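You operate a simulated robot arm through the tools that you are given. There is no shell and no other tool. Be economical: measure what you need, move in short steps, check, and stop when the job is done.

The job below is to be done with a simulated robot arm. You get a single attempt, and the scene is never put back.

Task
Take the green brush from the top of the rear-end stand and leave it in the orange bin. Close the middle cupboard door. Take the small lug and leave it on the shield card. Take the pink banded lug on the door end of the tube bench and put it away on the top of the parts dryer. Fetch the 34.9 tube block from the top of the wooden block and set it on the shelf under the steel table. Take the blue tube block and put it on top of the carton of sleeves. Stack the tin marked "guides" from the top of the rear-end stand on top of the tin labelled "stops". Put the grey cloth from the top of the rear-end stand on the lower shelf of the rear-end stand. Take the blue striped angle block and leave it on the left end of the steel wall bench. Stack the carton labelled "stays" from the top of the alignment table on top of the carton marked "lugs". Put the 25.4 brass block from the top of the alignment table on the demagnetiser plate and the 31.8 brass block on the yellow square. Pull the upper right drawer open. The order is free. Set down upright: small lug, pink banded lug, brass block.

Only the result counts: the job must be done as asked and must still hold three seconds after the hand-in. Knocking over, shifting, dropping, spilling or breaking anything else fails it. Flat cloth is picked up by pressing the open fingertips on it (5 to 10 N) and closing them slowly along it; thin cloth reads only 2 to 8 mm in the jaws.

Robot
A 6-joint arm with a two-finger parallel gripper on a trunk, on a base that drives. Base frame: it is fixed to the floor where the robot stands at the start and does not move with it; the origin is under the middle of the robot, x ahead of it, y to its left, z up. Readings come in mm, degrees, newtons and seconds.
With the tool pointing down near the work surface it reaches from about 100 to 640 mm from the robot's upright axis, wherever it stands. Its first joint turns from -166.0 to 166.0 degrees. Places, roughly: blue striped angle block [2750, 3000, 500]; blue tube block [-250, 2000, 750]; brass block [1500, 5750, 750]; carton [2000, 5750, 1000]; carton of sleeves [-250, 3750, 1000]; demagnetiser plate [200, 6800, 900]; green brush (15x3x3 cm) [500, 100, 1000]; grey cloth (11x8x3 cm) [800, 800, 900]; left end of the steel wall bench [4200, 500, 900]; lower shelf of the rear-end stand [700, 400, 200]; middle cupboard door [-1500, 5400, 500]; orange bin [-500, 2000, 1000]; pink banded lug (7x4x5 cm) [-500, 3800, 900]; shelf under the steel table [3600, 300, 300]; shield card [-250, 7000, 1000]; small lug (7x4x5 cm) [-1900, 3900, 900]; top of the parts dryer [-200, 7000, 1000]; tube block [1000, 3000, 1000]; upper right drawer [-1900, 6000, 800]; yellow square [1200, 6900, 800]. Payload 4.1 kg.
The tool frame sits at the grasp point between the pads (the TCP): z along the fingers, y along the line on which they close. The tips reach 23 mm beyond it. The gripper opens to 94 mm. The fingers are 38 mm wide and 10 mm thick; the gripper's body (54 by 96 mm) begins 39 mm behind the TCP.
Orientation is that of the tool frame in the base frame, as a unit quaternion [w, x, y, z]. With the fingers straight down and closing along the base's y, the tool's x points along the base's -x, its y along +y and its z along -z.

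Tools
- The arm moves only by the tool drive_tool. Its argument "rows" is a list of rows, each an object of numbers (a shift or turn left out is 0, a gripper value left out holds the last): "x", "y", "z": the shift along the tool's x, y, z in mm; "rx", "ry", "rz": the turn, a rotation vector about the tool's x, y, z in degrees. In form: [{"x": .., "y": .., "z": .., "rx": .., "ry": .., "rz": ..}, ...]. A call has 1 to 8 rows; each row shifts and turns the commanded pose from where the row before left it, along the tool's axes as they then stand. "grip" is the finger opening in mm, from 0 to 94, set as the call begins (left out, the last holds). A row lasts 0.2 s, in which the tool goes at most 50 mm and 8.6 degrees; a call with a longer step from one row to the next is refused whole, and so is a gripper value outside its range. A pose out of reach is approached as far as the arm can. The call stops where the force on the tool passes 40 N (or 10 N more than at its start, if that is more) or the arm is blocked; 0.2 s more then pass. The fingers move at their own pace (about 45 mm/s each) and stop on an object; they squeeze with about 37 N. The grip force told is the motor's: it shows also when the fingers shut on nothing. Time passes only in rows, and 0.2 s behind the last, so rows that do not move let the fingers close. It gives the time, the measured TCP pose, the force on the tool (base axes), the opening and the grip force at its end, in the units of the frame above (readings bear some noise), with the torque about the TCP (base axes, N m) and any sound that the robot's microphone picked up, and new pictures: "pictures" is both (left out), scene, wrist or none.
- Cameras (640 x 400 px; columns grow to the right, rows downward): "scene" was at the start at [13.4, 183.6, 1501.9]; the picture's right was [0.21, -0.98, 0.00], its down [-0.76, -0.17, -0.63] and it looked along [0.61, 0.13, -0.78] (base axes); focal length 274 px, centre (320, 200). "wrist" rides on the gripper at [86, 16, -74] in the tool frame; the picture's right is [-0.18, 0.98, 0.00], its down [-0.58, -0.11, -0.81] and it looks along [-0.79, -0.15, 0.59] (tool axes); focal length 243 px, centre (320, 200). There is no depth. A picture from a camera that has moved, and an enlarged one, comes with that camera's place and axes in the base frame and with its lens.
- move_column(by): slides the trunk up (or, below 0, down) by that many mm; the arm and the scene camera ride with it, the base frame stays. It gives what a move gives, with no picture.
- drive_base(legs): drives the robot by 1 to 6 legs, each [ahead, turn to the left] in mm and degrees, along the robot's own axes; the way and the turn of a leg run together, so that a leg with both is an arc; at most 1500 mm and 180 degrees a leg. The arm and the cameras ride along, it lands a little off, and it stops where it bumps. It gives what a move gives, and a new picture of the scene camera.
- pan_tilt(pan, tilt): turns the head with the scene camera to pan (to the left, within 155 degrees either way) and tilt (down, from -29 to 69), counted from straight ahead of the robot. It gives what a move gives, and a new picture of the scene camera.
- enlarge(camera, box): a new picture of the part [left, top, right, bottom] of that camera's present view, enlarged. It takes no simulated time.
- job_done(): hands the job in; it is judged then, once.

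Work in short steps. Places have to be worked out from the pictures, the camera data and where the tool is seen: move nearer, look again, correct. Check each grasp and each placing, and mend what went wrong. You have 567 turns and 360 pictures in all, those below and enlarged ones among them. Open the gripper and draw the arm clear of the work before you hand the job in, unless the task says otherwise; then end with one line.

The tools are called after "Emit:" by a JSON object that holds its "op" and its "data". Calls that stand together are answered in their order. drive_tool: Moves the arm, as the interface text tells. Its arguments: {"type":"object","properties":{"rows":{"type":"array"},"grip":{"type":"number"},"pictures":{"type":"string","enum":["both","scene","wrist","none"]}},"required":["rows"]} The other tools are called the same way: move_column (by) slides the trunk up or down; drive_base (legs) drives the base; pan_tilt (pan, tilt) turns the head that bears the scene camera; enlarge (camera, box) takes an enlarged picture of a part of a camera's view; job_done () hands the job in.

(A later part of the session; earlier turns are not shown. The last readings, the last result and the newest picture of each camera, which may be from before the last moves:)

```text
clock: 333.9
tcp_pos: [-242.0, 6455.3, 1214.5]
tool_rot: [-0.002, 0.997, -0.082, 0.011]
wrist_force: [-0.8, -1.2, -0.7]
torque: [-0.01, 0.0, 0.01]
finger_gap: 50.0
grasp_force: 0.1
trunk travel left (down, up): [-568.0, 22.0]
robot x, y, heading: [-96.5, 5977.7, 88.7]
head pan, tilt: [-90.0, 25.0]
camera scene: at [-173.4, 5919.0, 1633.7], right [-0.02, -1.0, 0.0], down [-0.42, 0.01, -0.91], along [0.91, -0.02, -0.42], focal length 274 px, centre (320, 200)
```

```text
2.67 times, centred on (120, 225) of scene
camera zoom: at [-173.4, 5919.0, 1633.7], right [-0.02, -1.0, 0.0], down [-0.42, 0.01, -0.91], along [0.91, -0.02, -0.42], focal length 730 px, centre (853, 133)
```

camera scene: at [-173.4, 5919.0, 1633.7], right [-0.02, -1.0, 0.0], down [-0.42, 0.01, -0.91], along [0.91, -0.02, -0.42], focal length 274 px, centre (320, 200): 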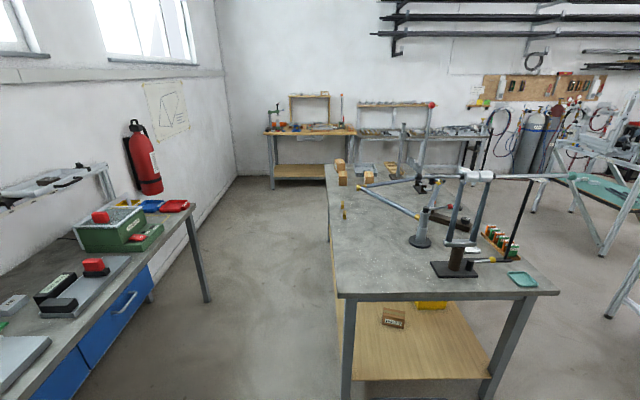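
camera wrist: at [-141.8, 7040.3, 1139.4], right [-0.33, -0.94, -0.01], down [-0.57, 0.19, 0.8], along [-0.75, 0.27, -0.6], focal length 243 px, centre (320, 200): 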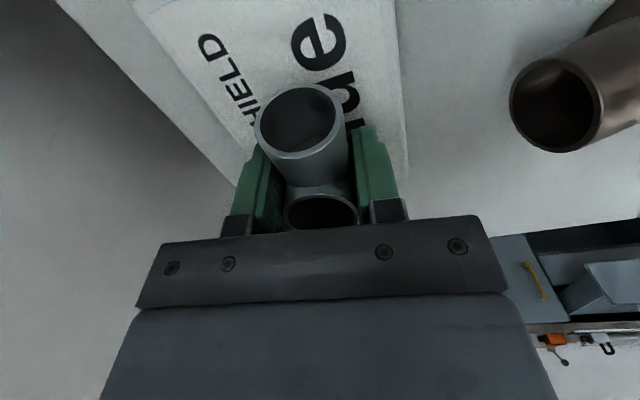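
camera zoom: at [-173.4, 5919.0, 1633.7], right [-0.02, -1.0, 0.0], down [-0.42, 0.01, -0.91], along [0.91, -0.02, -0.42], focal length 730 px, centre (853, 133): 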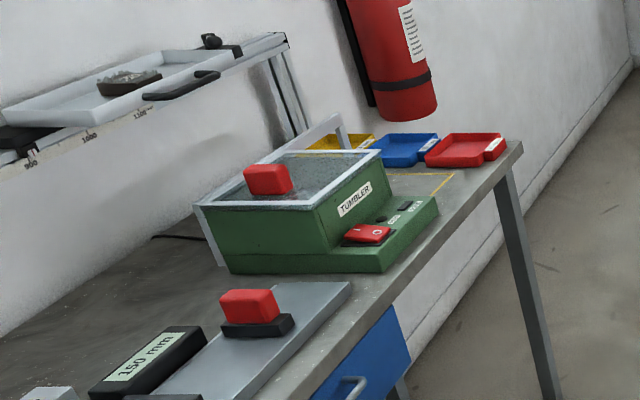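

Brass blocks ≈(1232–1367, 5745), cartons ≈(1765–1990, 5710). Tuck the arm and drive into the aisle between table and bench.

Emit:
{"op": "drive_tool", "data": {"rows": [{"y": 45}, {"y": 45}, {"y": 40}], "pictures": "none"}}

Emit:
{"op": "drive_base", "data": {"legs": [[290, 0], [0, -88.7], [1380, 0]]}}

Emit:
{"op": "pan_tilt", "data": {"pan": -80, "tilt": 35}}

```text
clock: 334.7
tcp_pos: [-264.5, 6328.6, 1211.4]
tool_rot: [-0.003, 0.996, -0.083, 0.011]
wrist_force: [0.1, -0.7, 0.1]
torque: [0.03, 0.01, 0.04]
finger_gap: 50.3
grasp_force: 0.0
trunk travel left (down, up): [-568.0, 22.0]
robot x, y, heading: [-99.2, 5974.6, 89.1]
head pan, tilt: [-90.0, 25.0]
```

```text
clock: 346.9
tcp_pos: [1627.9, 6456.8, 1211.7]
tool_rot: [-0.006, -0.656, 0.754, -0.009]
wrist_force: [0.0, 0.2, 0.1]
torque: [0.0, 0.02, 0.0]
finger_gap: 50.0
grasp_force: 0.0
trunk travel left (down, up): [-568.0, 22.0]
robot x, y, heading: [1281.0, 6279.5, 0.6]
head pan, tilt: [-90.0, 25.0]
camera scene: at [1219.3, 6353.1, 1633.8], right [-1.0, -0.01, 0.0], down [0.0, 0.42, -0.91], along [0.01, -0.91, -0.42], focal length 274 px, centre (320, 200)
```

scene: 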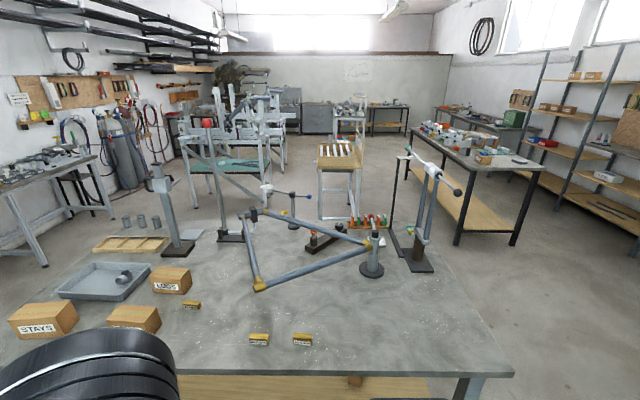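

```text
clock: 347.6
tcp_pos: [1628.2, 6455.9, 1211.6]
tool_rot: [-0.005, -0.657, 0.754, -0.01]
wrist_force: [0.7, 0.1, 0.5]
torque: [0.02, -0.01, 0.02]
finger_gap: 50.1
grasp_force: 0.0
trunk travel left (down, up): [-568.0, 22.0]
robot x, y, heading: [1283.1, 6278.1, 0.4]
head pan, tilt: [-80.0, 35.0]
camera scene: at [1234.3, 6358.6, 1618.0], right [-0.98, -0.18, 0.0], down [-0.11, 0.56, -0.82], along [0.15, -0.81, -0.57], focal length 274 px, centre (320, 200)
```

scene: 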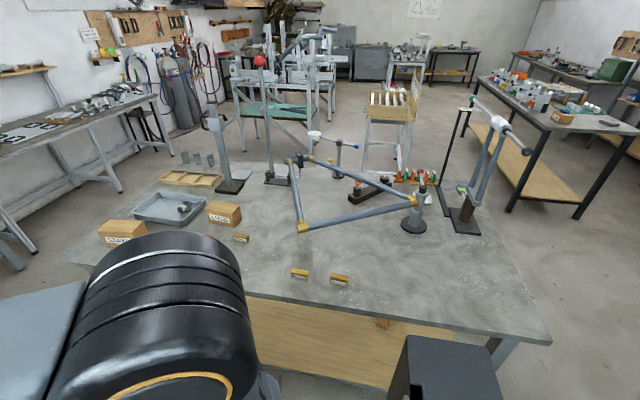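

Zoom for labels.

Emit:
{"op": "enlarge", "data": {"camera": "scene", "box": [210, 200, 370, 300]}}

Emit:
{"op": "drive_base", "data": {"legs": [[0, -90]]}}

Emit:
{"op": "pan_tilt", "data": {"pan": 0, "tilt": 45}}

```text
4.00 times, centred on (290, 250) of scene
camera zoom: at [1234.3, 6358.6, 1618.0], right [-0.98, -0.18, 0.0], down [-0.11, 0.56, -0.82], along [0.15, -0.81, -0.57], focal length 1095 px, centre (440, 0)
```

zoom: 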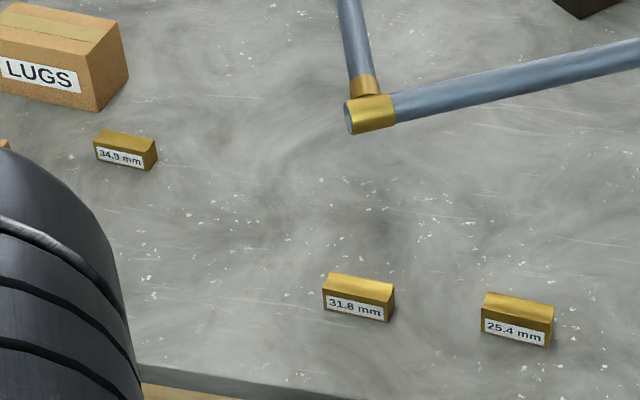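

```text
clock: 351.8
tcp_pos: [1467.3, 5936.9, 1212.3]
tool_rot: [-0.011, 0.057, 0.998, -0.003]
wrist_force: [-0.4, -0.4, -0.1]
torque: [-0.01, 0.01, 0.02]
finger_gap: 50.1
grasp_force: 0.1
trunk travel left (down, up): [-568.0, 22.0]
robot x, y, heading: [1280.6, 6278.5, -88.3]
head pan, tilt: [-80.0, 35.0]
camera scene: at [1358.1, 6326.7, 1618.0], right [-0.21, 0.98, 0.0], down [0.56, 0.12, -0.82], along [-0.8, -0.17, -0.57], focal length 274 px, centre (320, 200)
```

scene: 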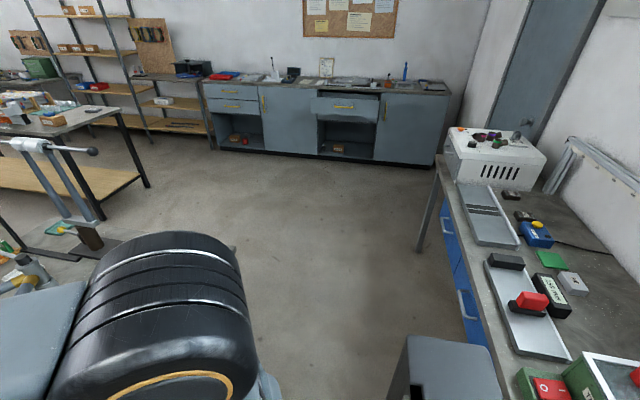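

```text
clock: 353.4
tcp_pos: [1467.7, 5935.9, 1213.4]
tool_rot: [-0.01, 0.057, 0.998, -0.003]
wrist_force: [0.5, 0.8, 0.3]
torque: [-0.05, 0.01, 0.01]
finger_gap: 49.7
grasp_force: 0.0
trunk travel left (down, up): [-568.0, 22.0]
robot x, y, heading: [1283.7, 6276.5, -88.1]
head pan, tilt: [0.0, 45.0]
camera scene: at [1447.1, 6263.7, 1603.2], right [-1.0, -0.03, 0.0], down [-0.02, 0.71, -0.71], along [0.02, -0.71, -0.71], focal length 274 px, centre (320, 200)
```

scene: 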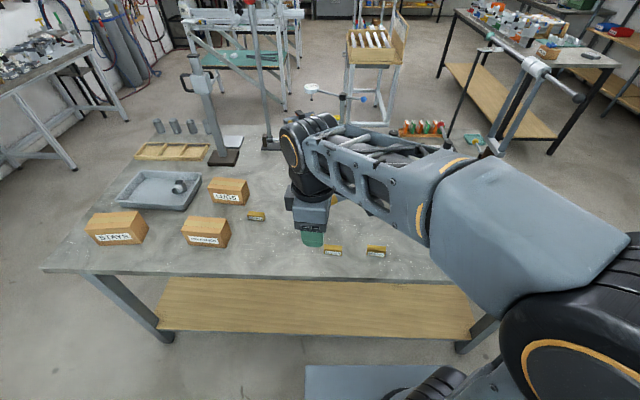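

Zoom on the blocks and cartons.

Emit:
{"op": "enlarge", "data": {"camera": "scene", "box": [240, 200, 400, 300]}}

Emit:
{"op": "enlarge", "data": {"camera": "scene", "box": [80, 160, 280, 285]}}

```text
4.00 times, centred on (320, 250) of scene
camera zoom: at [1447.1, 6263.7, 1603.2], right [-1.0, -0.03, 0.0], down [-0.02, 0.71, -0.71], along [0.02, -0.71, -0.71], focal length 1095 px, centre (320, 0)
```

zoom: 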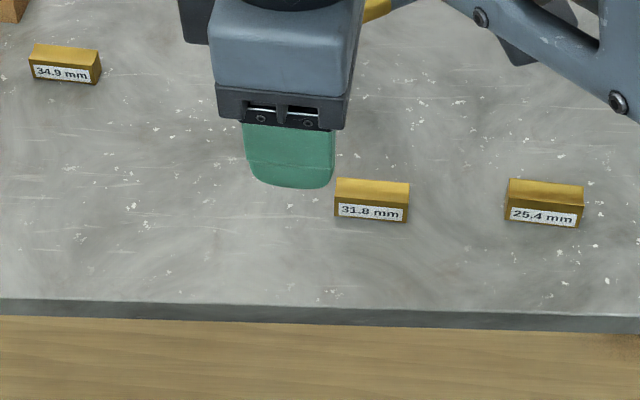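

```text
3.20 times, centred on (180, 222) of scene
camera zoom: at [1447.1, 6263.7, 1603.2], right [-1.0, -0.03, 0.0], down [-0.02, 0.71, -0.71], along [0.02, -0.71, -0.71], focal length 876 px, centre (768, 128)
```

zoom: 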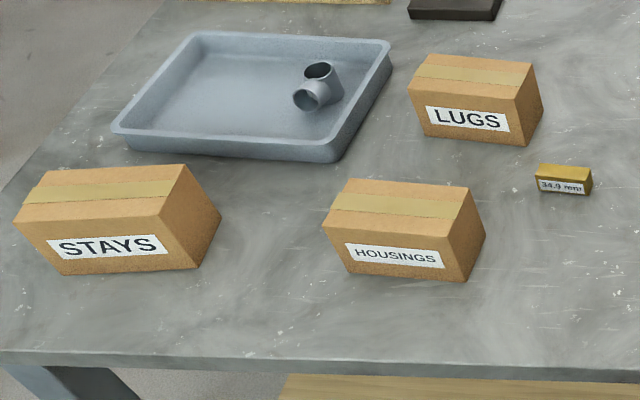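

25.4 block ≈ centre (1287,5762), 57×27 mm, aligned with the tool. Move above it.

Emit:
{"op": "drive_tool", "data": {"rows": [{"x": 26.5, "y": -32.3}, {"x": 26.5, "y": -32.3}, {"x": 26.5, "y": -32.3}, {"x": 26.5, "y": -32.3}, {"x": 26.5, "y": -32.3}, {"x": 26.5, "y": -32.3}, {"z": 48}, {"z": 48}], "grip": 80, "pictures": "none"}}

Emit:
{"op": "drive_tool", "data": {"rows": [{"z": 48}, {"z": 48}], "pictures": "both"}}

```text
clock: 355.1
tcp_pos: [1285.5, 5760.3, 1121.1]
tool_rot: [-0.011, 0.057, 0.998, -0.003]
wrist_force: [-0.3, 0.3, 0.4]
torque: [-0.01, 0.0, 0.0]
finger_gap: 79.9
grasp_force: 0.0
trunk travel left (down, up): [-568.0, 22.0]
robot x, y, heading: [1281.8, 6280.6, -88.4]
head pan, tilt: [0.0, 45.0]
```

```text
clock: 355.8
tcp_pos: [1282.3, 5759.6, 1024.4]
tool_rot: [-0.01, 0.058, 0.998, -0.003]
wrist_force: [-0.2, -0.8, -1.0]
torque: [0.02, -0.03, 0.0]
finger_gap: 79.7
grasp_force: 0.2
trunk travel left (down, up): [-568.0, 22.0]
robot x, y, heading: [1279.0, 6279.6, -88.0]
head pan, tilt: [0.0, 45.0]
camera scene: at [1447.1, 6263.0, 1603.2], right [-1.0, -0.03, 0.0], down [-0.02, 0.71, -0.71], along [0.02, -0.71, -0.71], focal length 274 px, centre (320, 200)
camera wrist: at [1199.2, 5786.9, 1101.1], right [0.3, 0.96, -0.01], down [0.58, -0.17, 0.8], along [0.76, -0.24, -0.61], focal length 243 px, centre (320, 200)
```

scene: 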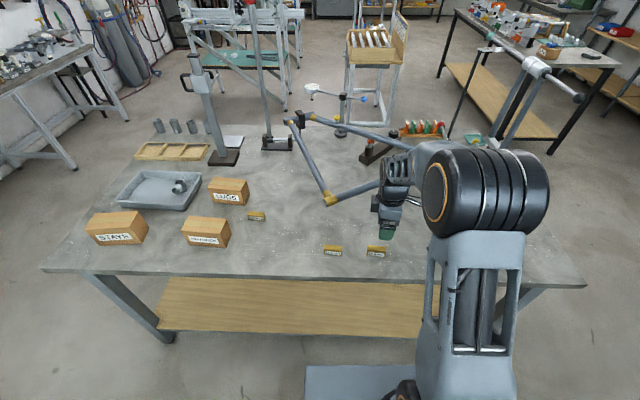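
wrist: 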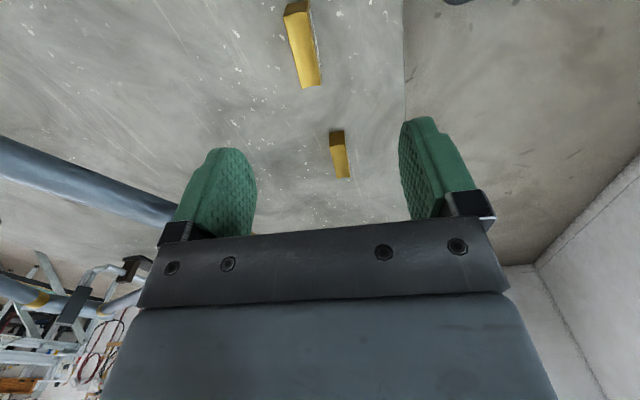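

Two views give block centre ≈(1280,5743), top z≈860. Come down to 930 and re-check.

Emit:
{"op": "drive_tool", "data": {"rows": [{"y": -16, "x": 4}, {"z": 45}, {"z": 45}], "pictures": "wrist"}}

```text
clock: 356.6
tcp_pos: [1275.6, 5744.6, 933.9]
tool_rot: [-0.011, 0.058, 0.998, -0.003]
wrist_force: [0.5, 0.2, 0.0]
torque: [-0.01, -0.01, -0.03]
finger_gap: 79.8
grasp_force: 0.0
trunk travel left (down, up): [-568.0, 22.0]
robot x, y, heading: [1281.0, 6279.4, -88.0]
head pan, tilt: [0.0, 45.0]
camera wrist: at [1192.6, 5770.1, 1010.1], right [0.3, 0.96, -0.01], down [0.58, -0.17, 0.79], along [0.76, -0.24, -0.61], focal length 243 px, centre (320, 200)
```

wrist: 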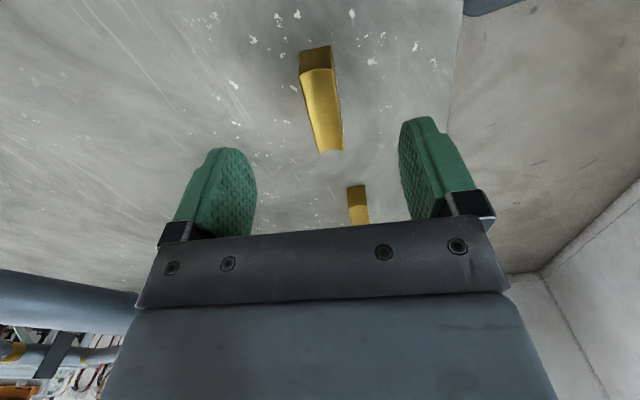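

Centre ≈(1286,5744), table ≈832. Descend and grip.

Emit:
{"op": "drive_tool", "data": {"rows": [{"x": -8, "z": 40}, {"z": 28}, {"z": 7}], "pictures": "wrist"}}

Emit:
{"op": "drive_tool", "data": {"rows": [{}, {}, {}, {}, {}], "grip": 0, "pictures": "none"}}

Emit:
{"op": "drive_tool", "data": {"rows": [{"z": -45}, {"z": -45}, {"z": -45}, {"z": -45}, {"z": -45}, {"z": -45}, {"z": -45}], "pictures": "wrist"}}

```text
clock: 357.5
tcp_pos: [1282.4, 5743.1, 864.2]
tool_rot: [-0.01, 0.058, 0.998, -0.007]
wrist_force: [-1.4, 6.0, 21.3]
torque: [1.13, -0.51, 0.2]
finger_gap: 82.8
grasp_force: 3.0
trunk travel left (down, up): [-568.0, 22.0]
robot x, y, heading: [1279.3, 6278.8, -88.2]
head pan, tilt: [0.0, 45.0]
stopped in row 3: the force on the tool passed its limit (the readings are from after the stop); the commanded pose is now the measured one
camera wrist: at [1198.6, 5770.1, 939.8], right [0.3, 0.96, -0.02], down [0.58, -0.17, 0.8], along [0.76, -0.25, -0.6], focal length 243 px, centre (320, 200)
```

wrist: 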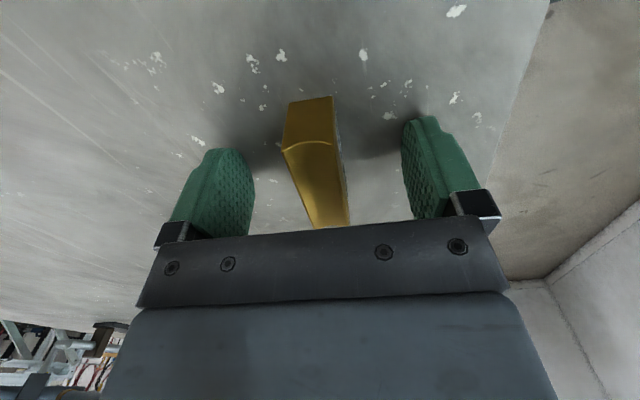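

```text
clock: 357.9
tcp_pos: [1283.2, 5748.0, 862.2]
tool_rot: [-0.011, 0.057, 0.998, -0.002]
wrist_force: [4.0, 20.5, 26.5]
torque: [1.28, -0.68, 0.25]
finger_gap: 54.1
grasp_force: 11.3
trunk travel left (down, up): [-568.0, 22.0]
robot x, y, heading: [1281.4, 6276.3, -88.0]
head pan, tilt: [0.0, 45.0]
stopped in row 2: the force on the tool passed its limit (the readings are from after the stop); the commanded pose is now the measured one
```

```text
clock: 359.5
tcp_pos: [1288.9, 5745.8, 1177.7]
tool_rot: [-0.011, 0.057, 0.998, -0.001]
wrist_force: [0.5, 0.4, -0.3]
torque: [0.0, -0.02, -0.02]
finger_gap: 0.0
grasp_force: 36.6
trunk travel left (down, up): [-568.0, 22.0]
robot x, y, heading: [1279.0, 6279.3, -87.8]
head pan, tilt: [0.0, 45.0]
camera wrist: at [1205.1, 5772.3, 1253.7], right [0.3, 0.96, -0.01], down [0.58, -0.17, 0.79], along [0.76, -0.24, -0.61], focal length 243 px, centre (320, 200)
```

wrist: 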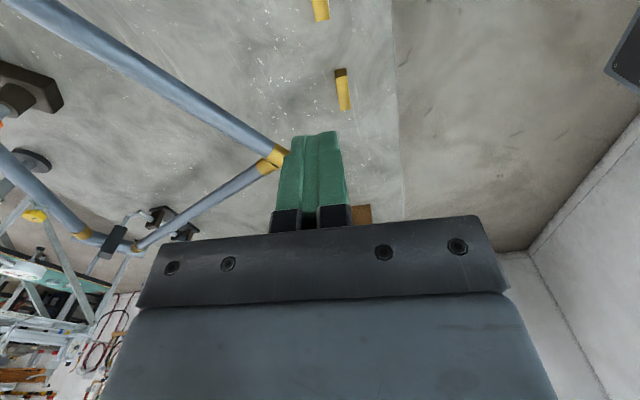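

Tips touched the table (z≈841) so the close was aborted; the block is unharmed. Open, descend to 960 and look again.

Emit:
{"op": "drive_tool", "data": {"rows": [{"z": 45}, {"z": 45}, {"z": 45}, {"z": 45}, {"z": 40}], "grip": 70, "pictures": "wrist"}}

```text
clock: 360.7
tcp_pos: [1284.0, 5745.4, 955.9]
tool_rot: [-0.011, 0.058, 0.998, -0.001]
wrist_force: [0.1, 0.3, 0.4]
torque: [0.05, 0.0, -0.02]
finger_gap: 70.0
grasp_force: 0.1
trunk travel left (down, up): [-568.0, 22.0]
robot x, y, heading: [1278.6, 6279.0, -88.1]
head pan, tilt: [0.0, 45.0]
camera wrist: at [1200.1, 5771.8, 1032.0], right [0.3, 0.96, -0.01], down [0.58, -0.17, 0.79], along [0.76, -0.24, -0.61], focal length 243 px, centre (320, 200)
```

wrist: 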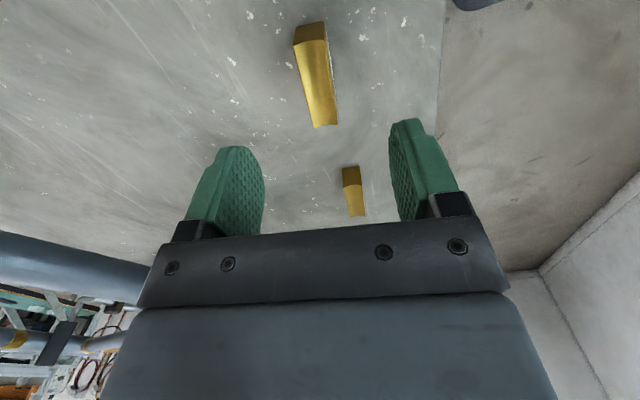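

Block unchanged. Descend to TCP 870 and close.

Emit:
{"op": "drive_tool", "data": {"rows": [{"z": 40}, {"z": 35}, {"z": 9}], "pictures": "none"}}

Emit:
{"op": "drive_tool", "data": {"rows": [{}, {}, {}, {}, {}], "grip": 0, "pictures": "wrist"}}

```text
clock: 361.5
tcp_pos: [1280.1, 5744.5, 873.6]
tool_rot: [-0.011, 0.057, 0.998, -0.002]
wrist_force: [-0.4, 0.5, 0.1]
torque: [0.02, -0.02, 0.0]
finger_gap: 70.1
grasp_force: 0.1
trunk travel left (down, up): [-568.0, 22.0]
robot x, y, heading: [1278.5, 6280.2, -87.9]
head pan, tilt: [0.0, 45.0]
```

```text
clock: 362.7
tcp_pos: [1280.6, 5745.1, 873.4]
tool_rot: [-0.011, 0.057, 0.998, -0.001]
wrist_force: [-0.8, -0.9, 0.7]
torque: [0.0, 0.03, 0.02]
finger_gap: 20.0
grasp_force: 37.2
trunk travel left (down, up): [-568.0, 22.0]
robot x, y, heading: [1283.1, 6275.1, -88.1]
head pan, tilt: [0.0, 45.0]
camera wrist: at [1197.2, 5771.6, 949.2], right [0.3, 0.96, -0.01], down [0.58, -0.17, 0.79], along [0.76, -0.24, -0.61], focal length 243 px, centre (320, 200)
```

wrist: 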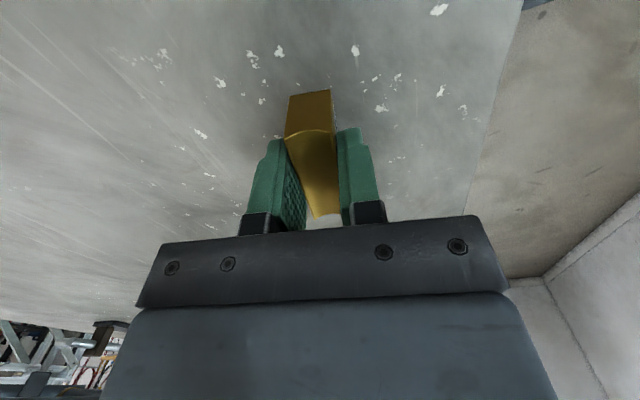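

Gripped (20 mm). Lift, tuck and drive to the demagnetiser area.

Emit:
{"op": "drive_tool", "data": {"rows": [{"z": -45}, {"z": -45}, {"z": -45}, {"z": -45}, {"z": -45}, {"z": -45}, {"z": -40}], "pictures": "none"}}

Emit:
{"op": "drive_tool", "data": {"rows": [{"y": 45}, {"y": 45}, {"y": 45}], "pictures": "none"}}

Emit:
{"op": "drive_base", "data": {"legs": [[0, -92], [1080, 0], [0, -90]]}}

Emit:
{"op": "pan_tilt", "data": {"pan": 0, "tilt": 50}}

```text
clock: 364.3
tcp_pos: [1289.0, 5744.7, 1181.7]
tool_rot: [-0.011, 0.057, 0.998, -0.001]
wrist_force: [-0.4, -0.4, -3.2]
torque: [0.02, 0.02, -0.01]
finger_gap: 20.0
grasp_force: 37.1
trunk travel left (down, up): [-568.0, 22.0]
robot x, y, heading: [1281.1, 6279.7, -88.1]
head pan, tilt: [0.0, 45.0]
```

```text
clock: 365.1
tcp_pos: [1304.8, 5882.0, 1183.4]
tool_rot: [-0.011, 0.057, 0.998, -0.003]
wrist_force: [-0.3, 0.0, -3.0]
torque: [0.0, 0.01, -0.03]
finger_gap: 19.9
grasp_force: 37.3
trunk travel left (down, up): [-568.0, 22.0]
robot x, y, heading: [1279.5, 6279.3, -88.1]
head pan, tilt: [0.0, 45.0]
```

```text
clock: 378.6
tcp_pos: [202.2, 6711.1, 1182.6]
tool_rot: [0.0, 0.995, -0.104, 0.011]
wrist_force: [-0.1, 0.5, -2.1]
torque: [0.02, -0.03, 0.02]
finger_gap: 19.9
grasp_force: 37.2
trunk travel left (down, up): [-568.0, 22.0]
robot x, y, heading: [193.4, 6312.1, 86.7]
head pan, tilt: [0.0, 45.0]
camera scene: at [23.7, 6344.2, 1603.2], right [1.0, -0.06, 0.0], down [-0.04, -0.71, -0.71], along [0.04, 0.71, -0.71], focal length 274 px, centre (320, 200)
```

scene: 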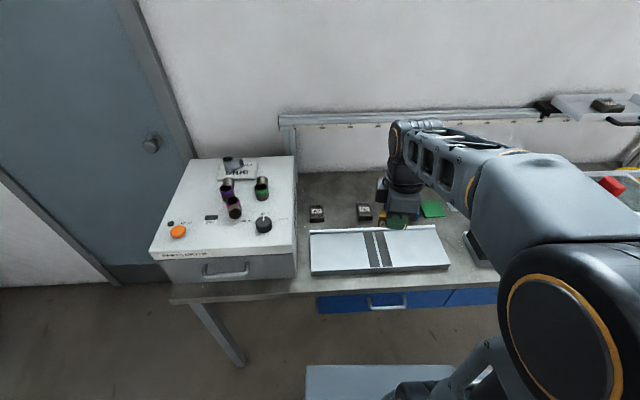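

```text
clock: 379.2
tcp_pos: [201.6, 6709.8, 1182.1]
tool_rot: [-0.001, 0.995, -0.104, 0.01]
wrist_force: [0.0, 0.1, -3.2]
torque: [0.01, -0.02, -0.01]
finger_gap: 19.8
grasp_force: 37.2
trunk travel left (down, up): [-568.0, 22.0]
robot x, y, heading: [190.8, 6314.0, 86.8]
head pan, tilt: [0.0, 50.0]
camera scene: at [23.4, 6339.9, 1596.3], right [1.0, -0.06, 0.0], down [-0.04, -0.76, -0.64], along [0.04, 0.64, -0.77], focal length 274 px, centre (320, 200)
```

scene: 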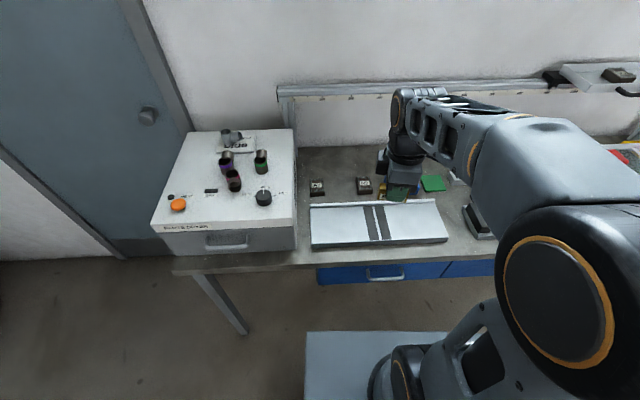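

Emit:
{"op": "enlarge", "data": {"camera": "scene", "box": [140, 110, 300, 270]}}

Emit:
{"op": "enlarge", "data": {"camera": "scene", "box": [290, 150, 500, 281]}}

```text
2.50 times, centred on (220, 190) of scene
camera zoom: at [23.4, 6339.9, 1596.3], right [1.0, -0.06, 0.0], down [-0.04, -0.76, -0.64], along [0.04, 0.64, -0.77], focal length 685 px, centre (570, 225)
```

zoom: 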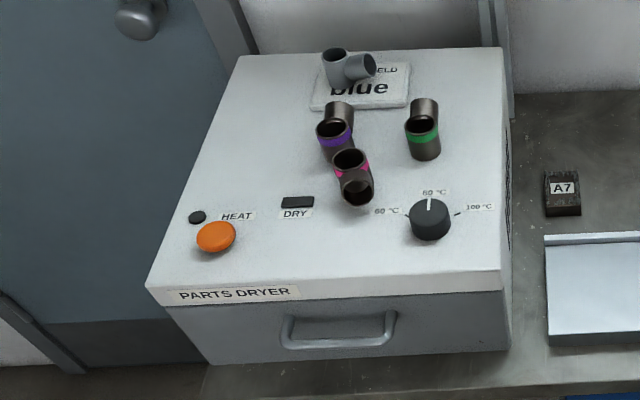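

```text
3.05 times, centred on (395, 216) of scene
camera zoom: at [23.4, 6339.9, 1596.3], right [1.0, -0.06, 0.0], down [-0.04, -0.76, -0.64], along [0.04, 0.64, -0.77], focal length 835 px, centre (91, 153)
```

zoom: 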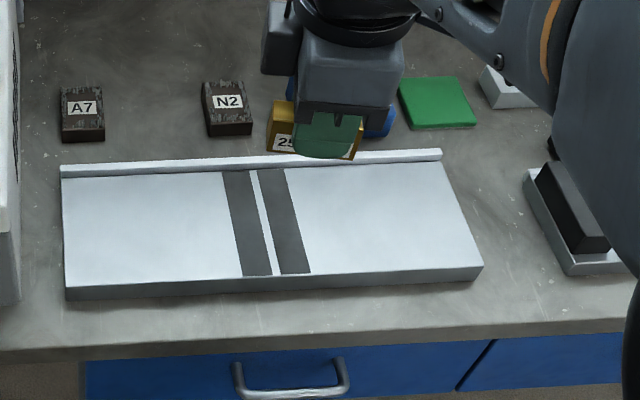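

Small lug and other lugs stand fine. The silver plate with two pole strips is the demagnetiser plate, centre ≈(235,6842). Move over and lower.

Emit:
{"op": "drive_tool", "data": {"rows": [{"x": 1.7, "y": -45.3}, {"x": 1.7, "y": -45.3}, {"x": 1.7, "y": -45.3}, {"z": 45}, {"z": 45}, {"z": 45}, {"z": 40}], "pictures": "both"}}

```text
clock: 380.8
tcp_pos: [240.1, 6840.5, 1008.9]
tool_rot: [0.0, 0.995, -0.103, 0.01]
wrist_force: [0.3, -0.3, -3.8]
torque: [-0.02, 0.01, -0.01]
finger_gap: 19.8
grasp_force: 37.4
trunk travel left (down, up): [-568.0, 22.0]
robot x, y, heading: [188.1, 6309.6, 86.7]
head pan, tilt: [0.0, 50.0]
camera scene: at [23.4, 6340.3, 1596.3], right [1.0, -0.06, 0.0], down [-0.04, -0.77, -0.64], along [0.04, 0.64, -0.77], focal length 274 px, centre (320, 200)
camera wrist: at [318.8, 6807.5, 1084.0], right [-0.38, -0.92, -0.01], down [-0.56, 0.23, 0.79], along [-0.73, 0.31, -0.61], focal length 243 px, centre (320, 200)
```

scene: 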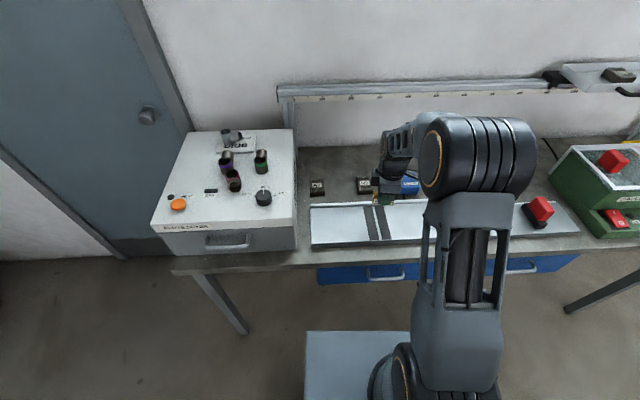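
wrist: 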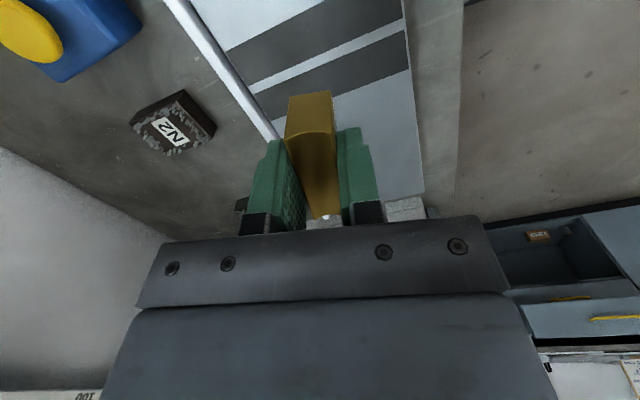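

Over the pole strips. Lower to contact.

Emit:
{"op": "drive_tool", "data": {"rows": [{"z": 40}, {"z": 35}, {"z": 8}, {"z": 4}, {"z": 4}, {"z": 4}], "pictures": "none"}}

```text
clock: 382.2
tcp_pos: [242.6, 6843.1, 913.1]
tool_rot: [0.0, 0.995, -0.104, 0.011]
wrist_force: [0.4, -0.1, -2.6]
torque: [0.0, 0.0, -0.04]
finger_gap: 19.9
grasp_force: 36.6
trunk travel left (down, up): [-568.0, 22.0]
robot x, y, heading: [186.7, 6310.7, 86.7]
head pan, tilt: [0.0, 50.0]
```

Emit:
{"op": "drive_tool", "data": {"rows": [{"z": 4}, {"z": 4}, {"z": 4}, {"z": 4}, {"z": 4}, {"z": 4}], "pictures": "wrist"}}

```text
clock: 383.3
tcp_pos: [241.2, 6844.3, 902.2]
tool_rot: [-0.008, 0.995, -0.103, 0.01]
wrist_force: [-0.8, -3.2, 18.3]
torque: [-0.32, 0.05, 0.06]
finger_gap: 19.3
grasp_force: 36.6
trunk travel left (down, up): [-568.0, 22.0]
robot x, y, heading: [189.1, 6313.3, 86.6]
head pan, tilt: [0.0, 50.0]
stopped in row 5: the force on the tool passed its limit (the readings are from after the stop); the commanded pose is now the measured one
camera wrist: at [320.0, 6809.7, 978.2], right [-0.38, -0.92, -0.02], down [-0.56, 0.22, 0.8], along [-0.73, 0.32, -0.6], focal length 243 px, centre (320, 200)
```

wrist: 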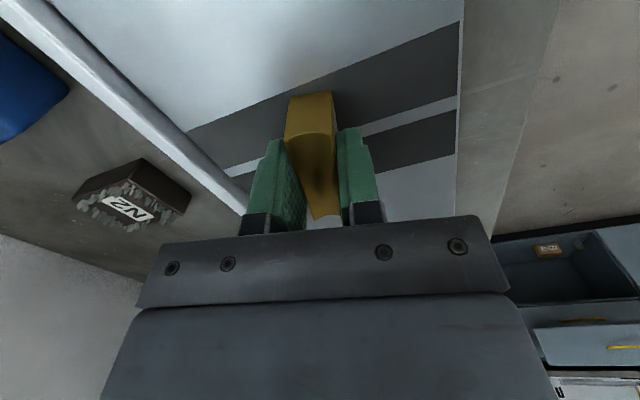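

Contact; release (small opening because of the lip) and lift.

Emit:
{"op": "drive_tool", "data": {"rows": [{"z": -1.5}], "pictures": "none"}}

Emit:
{"op": "drive_tool", "data": {"rows": [{}, {}, {}], "grip": 36, "pictures": "none"}}

Emit:
{"op": "drive_tool", "data": {"rows": [{"z": -30}, {"z": -45}, {"z": -45}, {"z": -45}, {"z": -45}, {"z": -45}, {"y": 40}, {"y": 40}], "pictures": "scene"}}

Emit:
{"op": "enlarge", "data": {"camera": "scene", "box": [290, 150, 500, 281]}}

```text
clock: 383.7
tcp_pos: [240.6, 6844.1, 902.4]
tool_rot: [-0.007, 0.995, -0.104, 0.01]
wrist_force: [-0.1, -0.4, 17.4]
torque: [-0.19, 0.03, 0.0]
finger_gap: 20.0
grasp_force: 37.3
trunk travel left (down, up): [-568.0, 22.0]
robot x, y, heading: [190.3, 6311.0, 86.7]
head pan, tilt: [0.0, 50.0]
```

```text
clock: 384.5
tcp_pos: [241.7, 6844.5, 900.7]
tool_rot: [-0.005, 0.995, -0.104, 0.011]
wrist_force: [-0.4, 0.1, -0.2]
torque: [0.0, 0.02, -0.03]
finger_gap: 36.1
grasp_force: 0.0
trunk travel left (down, up): [-568.0, 22.0]
robot x, y, heading: [188.6, 6311.8, 86.7]
head pan, tilt: [0.0, 50.0]
```

```text
clock: 386.3
tcp_pos: [218.3, 6762.7, 1155.0]
tool_rot: [-0.005, 0.995, -0.103, 0.012]
wrist_force: [-0.7, 0.6, 0.0]
torque: [0.01, 0.0, 0.05]
finger_gap: 36.2
grasp_force: 0.0
trunk travel left (down, up): [-568.0, 22.0]
robot x, y, heading: [188.0, 6314.7, 86.8]
head pan, tilt: [0.0, 50.0]
camera scene: at [23.2, 6338.9, 1596.3], right [1.0, -0.06, 0.0], down [-0.04, -0.76, -0.64], along [0.04, 0.64, -0.77], focal length 274 px, centre (320, 200)
```

scene: 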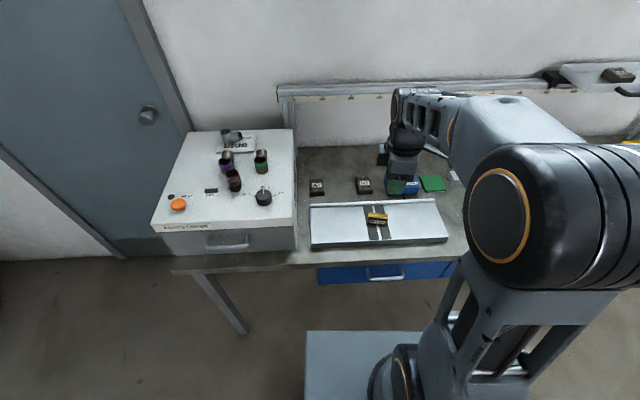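

```text
3.05 times, centred on (395, 216) of scene
camera zoom: at [23.2, 6338.9, 1596.3], right [1.0, -0.06, 0.0], down [-0.04, -0.76, -0.64], along [0.04, 0.64, -0.77], focal length 835 px, centre (91, 153)
```

zoom: 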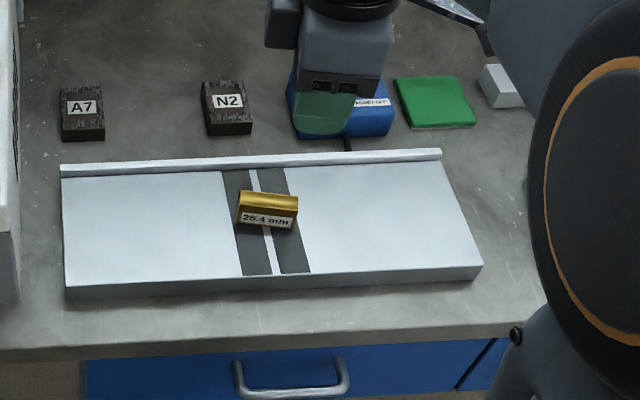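

Placed well. Now fetch the 31.8 block (≈(1423,5745)).

Emit:
{"op": "drive_tool", "data": {"rows": [{"y": 40}, {"y": 40}, {"z": -40}], "grip": 70, "pictures": "none"}}

Emit:
{"op": "drive_base", "data": {"legs": [[-40, 0], [0, -86.8], [1210, 0], [0, -90]]}}

Emit:
{"op": "pan_tilt", "data": {"pan": 0, "tilt": 45}}

```text
clock: 387.1
tcp_pos: [204.8, 6684.7, 1194.3]
tool_rot: [-0.005, 0.995, -0.104, 0.011]
wrist_force: [0.7, -0.2, -0.3]
torque: [-0.01, 0.0, -0.03]
finger_gap: 69.7
grasp_force: 0.1
trunk travel left (down, up): [-568.0, 22.0]
robot x, y, heading: [189.2, 6312.2, 86.5]
head pan, tilt: [0.0, 50.0]
```

```text
clock: 401.2
tcp_pos: [1416.1, 5928.5, 1193.9]
tool_rot: [-0.011, 0.055, 0.998, -0.006]
wrist_force: [-0.5, -0.5, -0.7]
torque: [-0.01, -0.02, -0.01]
finger_gap: 69.8
grasp_force: 0.0
trunk travel left (down, up): [-568.0, 22.0]
robot x, y, heading: [1397.1, 6304.3, -87.5]
head pan, tilt: [0.0, 50.0]
camera scene: at [1560.4, 6293.3, 1596.3], right [-1.0, -0.04, 0.0], down [-0.03, 0.77, -0.64], along [0.03, -0.64, -0.77], focal length 274 px, centre (320, 200)
```

scene: 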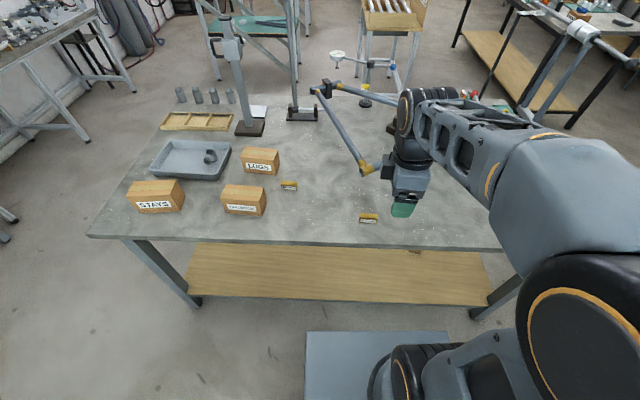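

```text
clock: 401.8
tcp_pos: [1415.7, 5929.5, 1195.2]
tool_rot: [-0.009, 0.054, 0.999, -0.005]
wrist_force: [0.4, 0.2, 0.8]
torque: [0.0, -0.04, 0.01]
finger_gap: 70.1
grasp_force: 0.1
trunk travel left (down, up): [-568.0, 22.0]
robot x, y, heading: [1395.3, 6300.8, -87.9]
head pan, tilt: [0.0, 45.0]
camera scene: at [1560.7, 6289.0, 1603.1], right [-1.0, -0.04, 0.0], down [-0.03, 0.71, -0.71], along [0.03, -0.71, -0.71], focal length 274 px, centre (320, 200)
```

scene: 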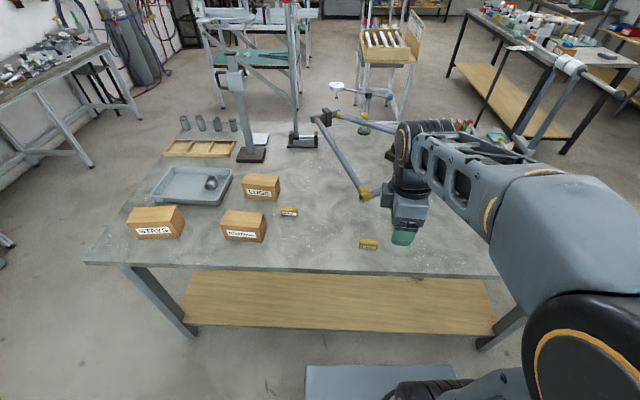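

Move over the 31.8 block.

Emit:
{"op": "drive_tool", "data": {"rows": [{"x": -6.7, "y": -45.5}, {"x": -6.7, "y": -45.5}, {"x": -6.7, "y": -45.5}, {"x": -6.7, "y": -45.5}, {"z": 47}, {"z": 47}, {"z": 47}, {"z": 47}], "pictures": "none"}}

Emit:
{"op": "drive_tool", "data": {"rows": [{"z": 47}], "pictures": "both"}}

```text
clock: 403.6
tcp_pos: [1420.6, 5745.2, 1007.5]
tool_rot: [-0.01, 0.054, 0.998, -0.005]
wrist_force: [-0.8, -0.1, 0.8]
torque: [-0.01, -0.01, -0.02]
finger_gap: 69.9
grasp_force: 0.1
trunk travel left (down, up): [-568.0, 22.0]
robot x, y, heading: [1394.0, 6301.5, -87.7]
head pan, tilt: [0.0, 45.0]
```

```text
clock: 404.0
tcp_pos: [1420.0, 5745.0, 962.4]
tool_rot: [-0.01, 0.054, 0.998, -0.005]
wrist_force: [-0.4, -0.5, 0.0]
torque: [0.03, 0.01, 0.03]
finger_gap: 70.0
grasp_force: 0.1
trunk travel left (down, up): [-568.0, 22.0]
robot x, y, heading: [1393.9, 6303.8, -87.8]
head pan, tilt: [0.0, 45.0]
camera scene: at [1560.7, 6288.7, 1603.2], right [-1.0, -0.04, 0.0], down [-0.03, 0.71, -0.71], along [0.03, -0.71, -0.71], focal length 274 px, centre (320, 200)
camera wrist: at [1336.5, 5770.6, 1037.7], right [0.29, 0.96, -0.02], down [0.58, -0.16, 0.8], along [0.76, -0.24, -0.61], focal length 243 px, centre (320, 200)
```

scene: 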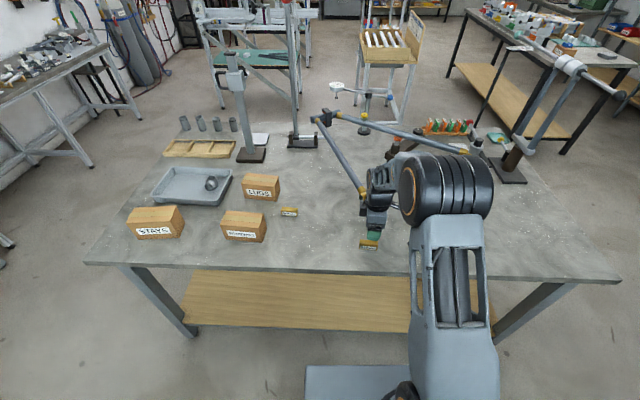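
wrist: 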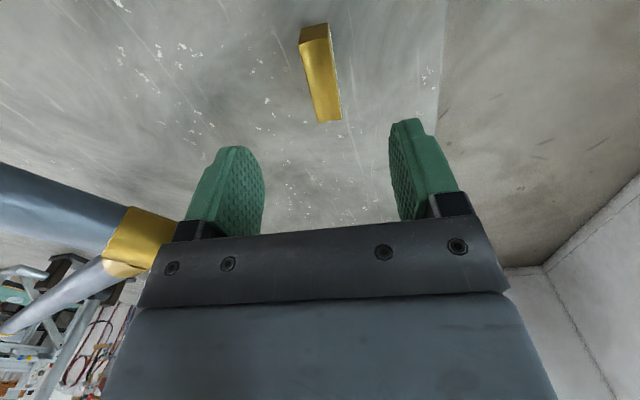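

Aligned (centre ≈(1417,5743)), frame joint stays ~50 mm clear. Descend and grip.

Emit:
{"op": "drive_tool", "data": {"rows": [{"z": 40, "y": -2}, {"z": 38}, {"z": 10}], "pictures": "none"}}

Emit:
{"op": "drive_tool", "data": {"rows": [{}, {}, {}, {}, {}], "grip": 0, "pictures": "none"}}

Emit:
{"op": "drive_tool", "data": {"rows": [{"z": -45}, {"z": -45}, {"z": -45}, {"z": -45}, {"z": -45}, {"z": -45}, {"z": -45}], "pictures": "wrist"}}

```text
clock: 404.8
tcp_pos: [1418.7, 5742.1, 874.2]
tool_rot: [-0.01, 0.054, 0.998, -0.005]
wrist_force: [-0.2, -0.1, -0.1]
torque: [0.02, 0.01, 0.01]
finger_gap: 70.0
grasp_force: 0.1
trunk travel left (down, up): [-568.0, 22.0]
robot x, y, heading: [1395.6, 6299.9, -87.8]
head pan, tilt: [0.0, 45.0]
```

```text
clock: 406.0
tcp_pos: [1416.9, 5742.1, 874.2]
tool_rot: [-0.011, 0.054, 0.998, -0.005]
wrist_force: [0.7, 1.0, -0.6]
torque: [0.06, 0.01, -0.02]
finger_gap: 19.9
grasp_force: 37.4
trunk travel left (down, up): [-568.0, 22.0]
robot x, y, heading: [1396.3, 6302.7, -87.8]
head pan, tilt: [0.0, 45.0]
```

```text
clock: 407.6
tcp_pos: [1424.2, 5744.9, 1188.4]
tool_rot: [-0.009, 0.055, 0.998, -0.005]
wrist_force: [0.3, 0.4, -2.3]
torque: [0.03, 0.04, 0.01]
finger_gap: 19.9
grasp_force: 36.7
trunk travel left (down, up): [-568.0, 22.0]
robot x, y, heading: [1393.8, 6299.2, -87.9]
head pan, tilt: [0.0, 45.0]
camera wrist: at [1340.7, 5771.1, 1264.9], right [0.29, 0.96, -0.01], down [0.58, -0.16, 0.8], along [0.76, -0.24, -0.61], focal length 243 px, centre (320, 200)
```

wrist: 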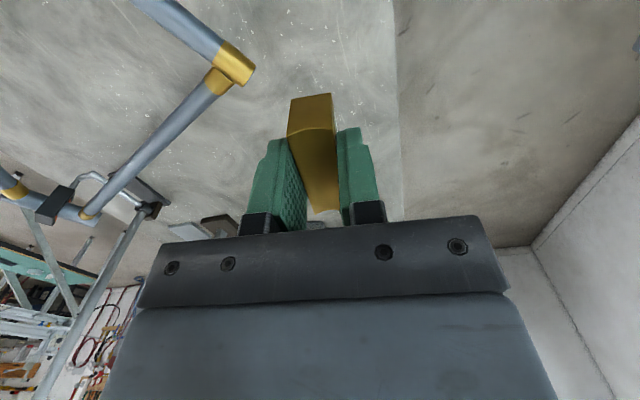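

Held. Tuck and turn round to face the bench.

Emit:
{"op": "drive_tool", "data": {"rows": [{"y": 45}, {"y": 45}, {"y": 45}], "pictures": "none"}}

Emit:
{"op": "drive_base", "data": {"legs": [[0, 178]]}}

Emit:
{"op": "pan_tilt", "data": {"pan": 5, "tilt": 50}}

Emit:
{"op": "enlarge", "data": {"camera": "scene", "box": [220, 110, 420, 235]}}

```text
clock: 408.4
tcp_pos: [1438.9, 5879.3, 1190.2]
tool_rot: [-0.01, 0.054, 0.998, -0.005]
wrist_force: [0.8, -0.6, -4.1]
torque: [-0.04, 0.03, 0.01]
finger_gap: 19.9
grasp_force: 36.8
trunk travel left (down, up): [-568.0, 22.0]
robot x, y, heading: [1396.1, 6301.4, -87.7]
head pan, tilt: [0.0, 45.0]
```

```text
clock: 416.0
tcp_pos: [1383.8, 6729.8, 1189.8]
tool_rot: [-0.005, 0.996, -0.094, 0.01]
wrist_force: [-0.4, -0.5, -2.6]
torque: [-0.05, -0.04, 0.07]
finger_gap: 19.8
grasp_force: 36.9
trunk travel left (down, up): [-568.0, 22.0]
robot x, y, heading: [1394.7, 6301.6, 87.7]
head pan, tilt: [0.0, 45.0]
camera scene: at [1227.9, 6331.3, 1603.2], right [1.0, -0.04, 0.0], down [-0.03, -0.71, -0.71], along [0.03, 0.71, -0.71], focal length 274 px, centre (320, 200)
```

scene: 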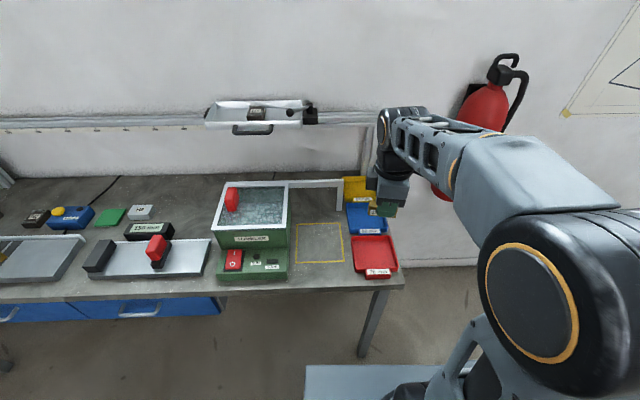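

```text
clock: 416.6
tcp_pos: [1383.8, 6729.2, 1189.8]
tool_rot: [-0.004, 0.995, -0.094, 0.011]
wrist_force: [0.0, -0.3, -3.2]
torque: [-0.02, -0.05, 0.03]
finger_gap: 19.7
grasp_force: 37.3
trunk travel left (down, up): [-568.0, 22.0]
robot x, y, heading: [1394.7, 6302.3, 87.6]
head pan, tilt: [5.0, 50.0]
camera scene: at [1221.0, 6327.0, 1596.3], right [1.0, 0.05, 0.0], down [0.04, -0.77, -0.64], along [-0.03, 0.64, -0.77], focal length 274 px, centre (320, 200)
```

scene: 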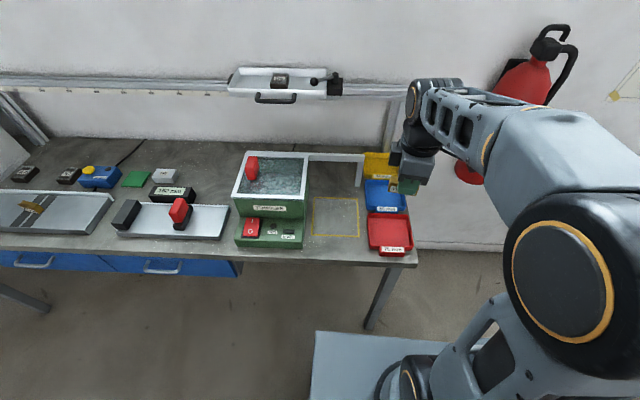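

```text
3.20 times, centred on (320, 172) of scene
camera zoom: at [1221.0, 6327.0, 1596.3], right [1.0, 0.05, 0.0], down [0.04, -0.77, -0.64], along [-0.03, 0.64, -0.77], focal length 876 px, centre (320, 288)
```

zoom: 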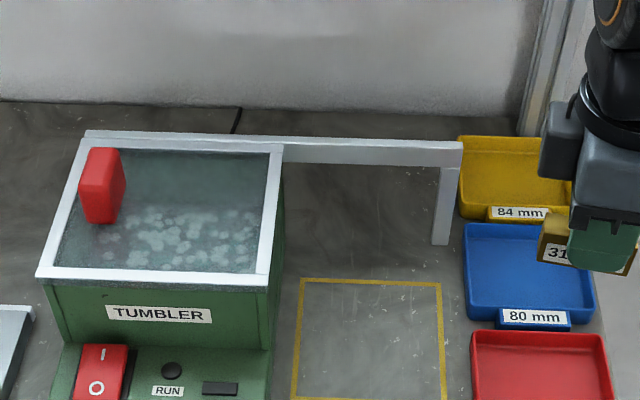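

Yellow square centre ≈(1250,6887), free of obstacles. Move over and descend.

Emit:
{"op": "drive_tool", "data": {"rows": [{"x": -32.1, "y": -25.6}, {"x": -32.1, "y": -25.6}, {"x": -32.1, "y": -25.6}, {"x": -32.1, "y": -25.6}, {"x": -32.1, "y": -25.6}, {"z": 45}, {"z": 45}, {"z": 45}], "pictures": "both"}}

```text
clock: 418.4
tcp_pos: [1251.9, 6887.7, 1053.1]
tool_rot: [-0.005, 0.995, -0.094, 0.01]
wrist_force: [0.7, 0.0, -2.8]
torque: [-0.02, 0.0, 0.01]
finger_gap: 19.9
grasp_force: 37.1
trunk travel left (down, up): [-568.0, 22.0]
robot x, y, heading: [1393.2, 6302.8, 87.8]
head pan, tilt: [5.0, 50.0]
camera scene: at [1220.7, 6327.7, 1596.2], right [1.0, 0.05, 0.0], down [0.04, -0.77, -0.64], along [-0.03, 0.64, -0.77], focal length 274 px, centre (320, 200)
camera wrist: at [1331.1, 6855.1, 1128.6], right [-0.36, -0.93, -0.02], down [-0.57, 0.21, 0.8], along [-0.74, 0.3, -0.61], focal length 243 px, centre (320, 200)
```

scene: 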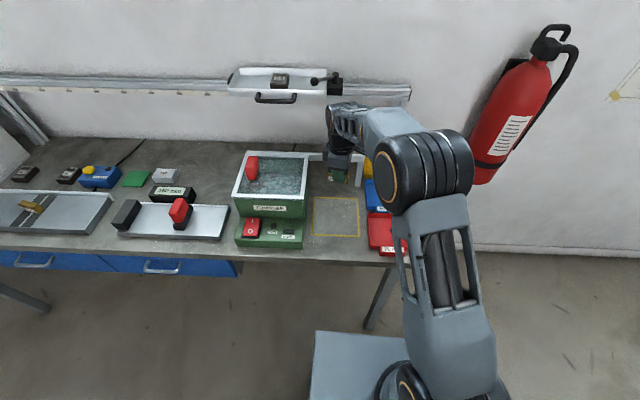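
wrist: 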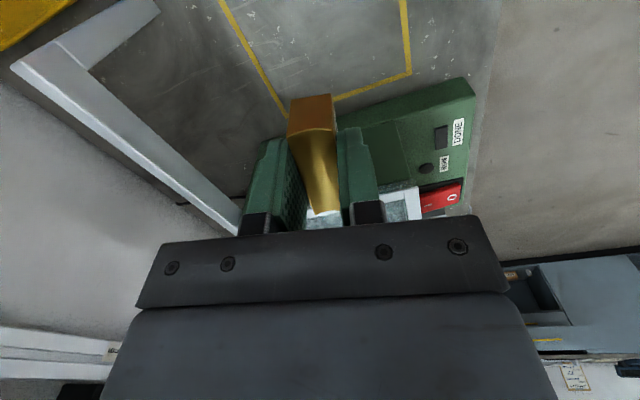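

Position verified. Lower.

Emit:
{"op": "drive_tool", "data": {"rows": [{"z": 45}, {"z": 45}, {"z": 40}, {"z": 20}, {"z": 10}], "pictures": "wrist"}}

Emit:
{"op": "drive_tool", "data": {"rows": [{"z": 4}, {"z": 4}, {"z": 4}, {"z": 4}, {"z": 4}, {"z": 4}, {"z": 4}, {"z": 4}], "pictures": "none"}}

```text
clock: 419.6
tcp_pos: [1257.3, 6887.9, 894.6]
tool_rot: [-0.005, 0.995, -0.094, 0.012]
wrist_force: [-0.3, 0.1, -3.3]
torque: [-0.02, -0.02, 0.01]
finger_gap: 19.5
grasp_force: 36.8
trunk travel left (down, up): [-568.0, 22.0]
robot x, y, heading: [1394.1, 6300.0, 87.7]
head pan, tilt: [5.0, 50.0]
camera wrist: at [1336.8, 6854.9, 969.8], right [-0.36, -0.93, -0.02], down [-0.57, 0.21, 0.8], along [-0.74, 0.3, -0.61], focal length 243 px, centre (320, 200)
```

wrist: 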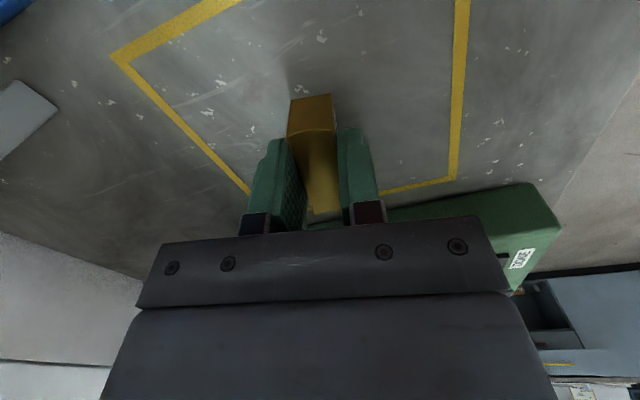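

```text
clock: 421.3
tcp_pos: [1256.2, 6891.2, 872.5]
tool_rot: [-0.011, 0.996, -0.094, 0.008]
wrist_force: [0.1, -1.2, 16.8]
torque: [-0.28, -0.41, -0.06]
finger_gap: 19.8
grasp_force: 36.6
trunk travel left (down, up): [-568.0, 22.0]
robot x, y, heading: [1392.5, 6300.8, 87.7]
head pan, tilt: [5.0, 50.0]
stopped in row 8: the force on the tool passed its limit (the readings are from after the stop); the commanded pose is now the measured one
```

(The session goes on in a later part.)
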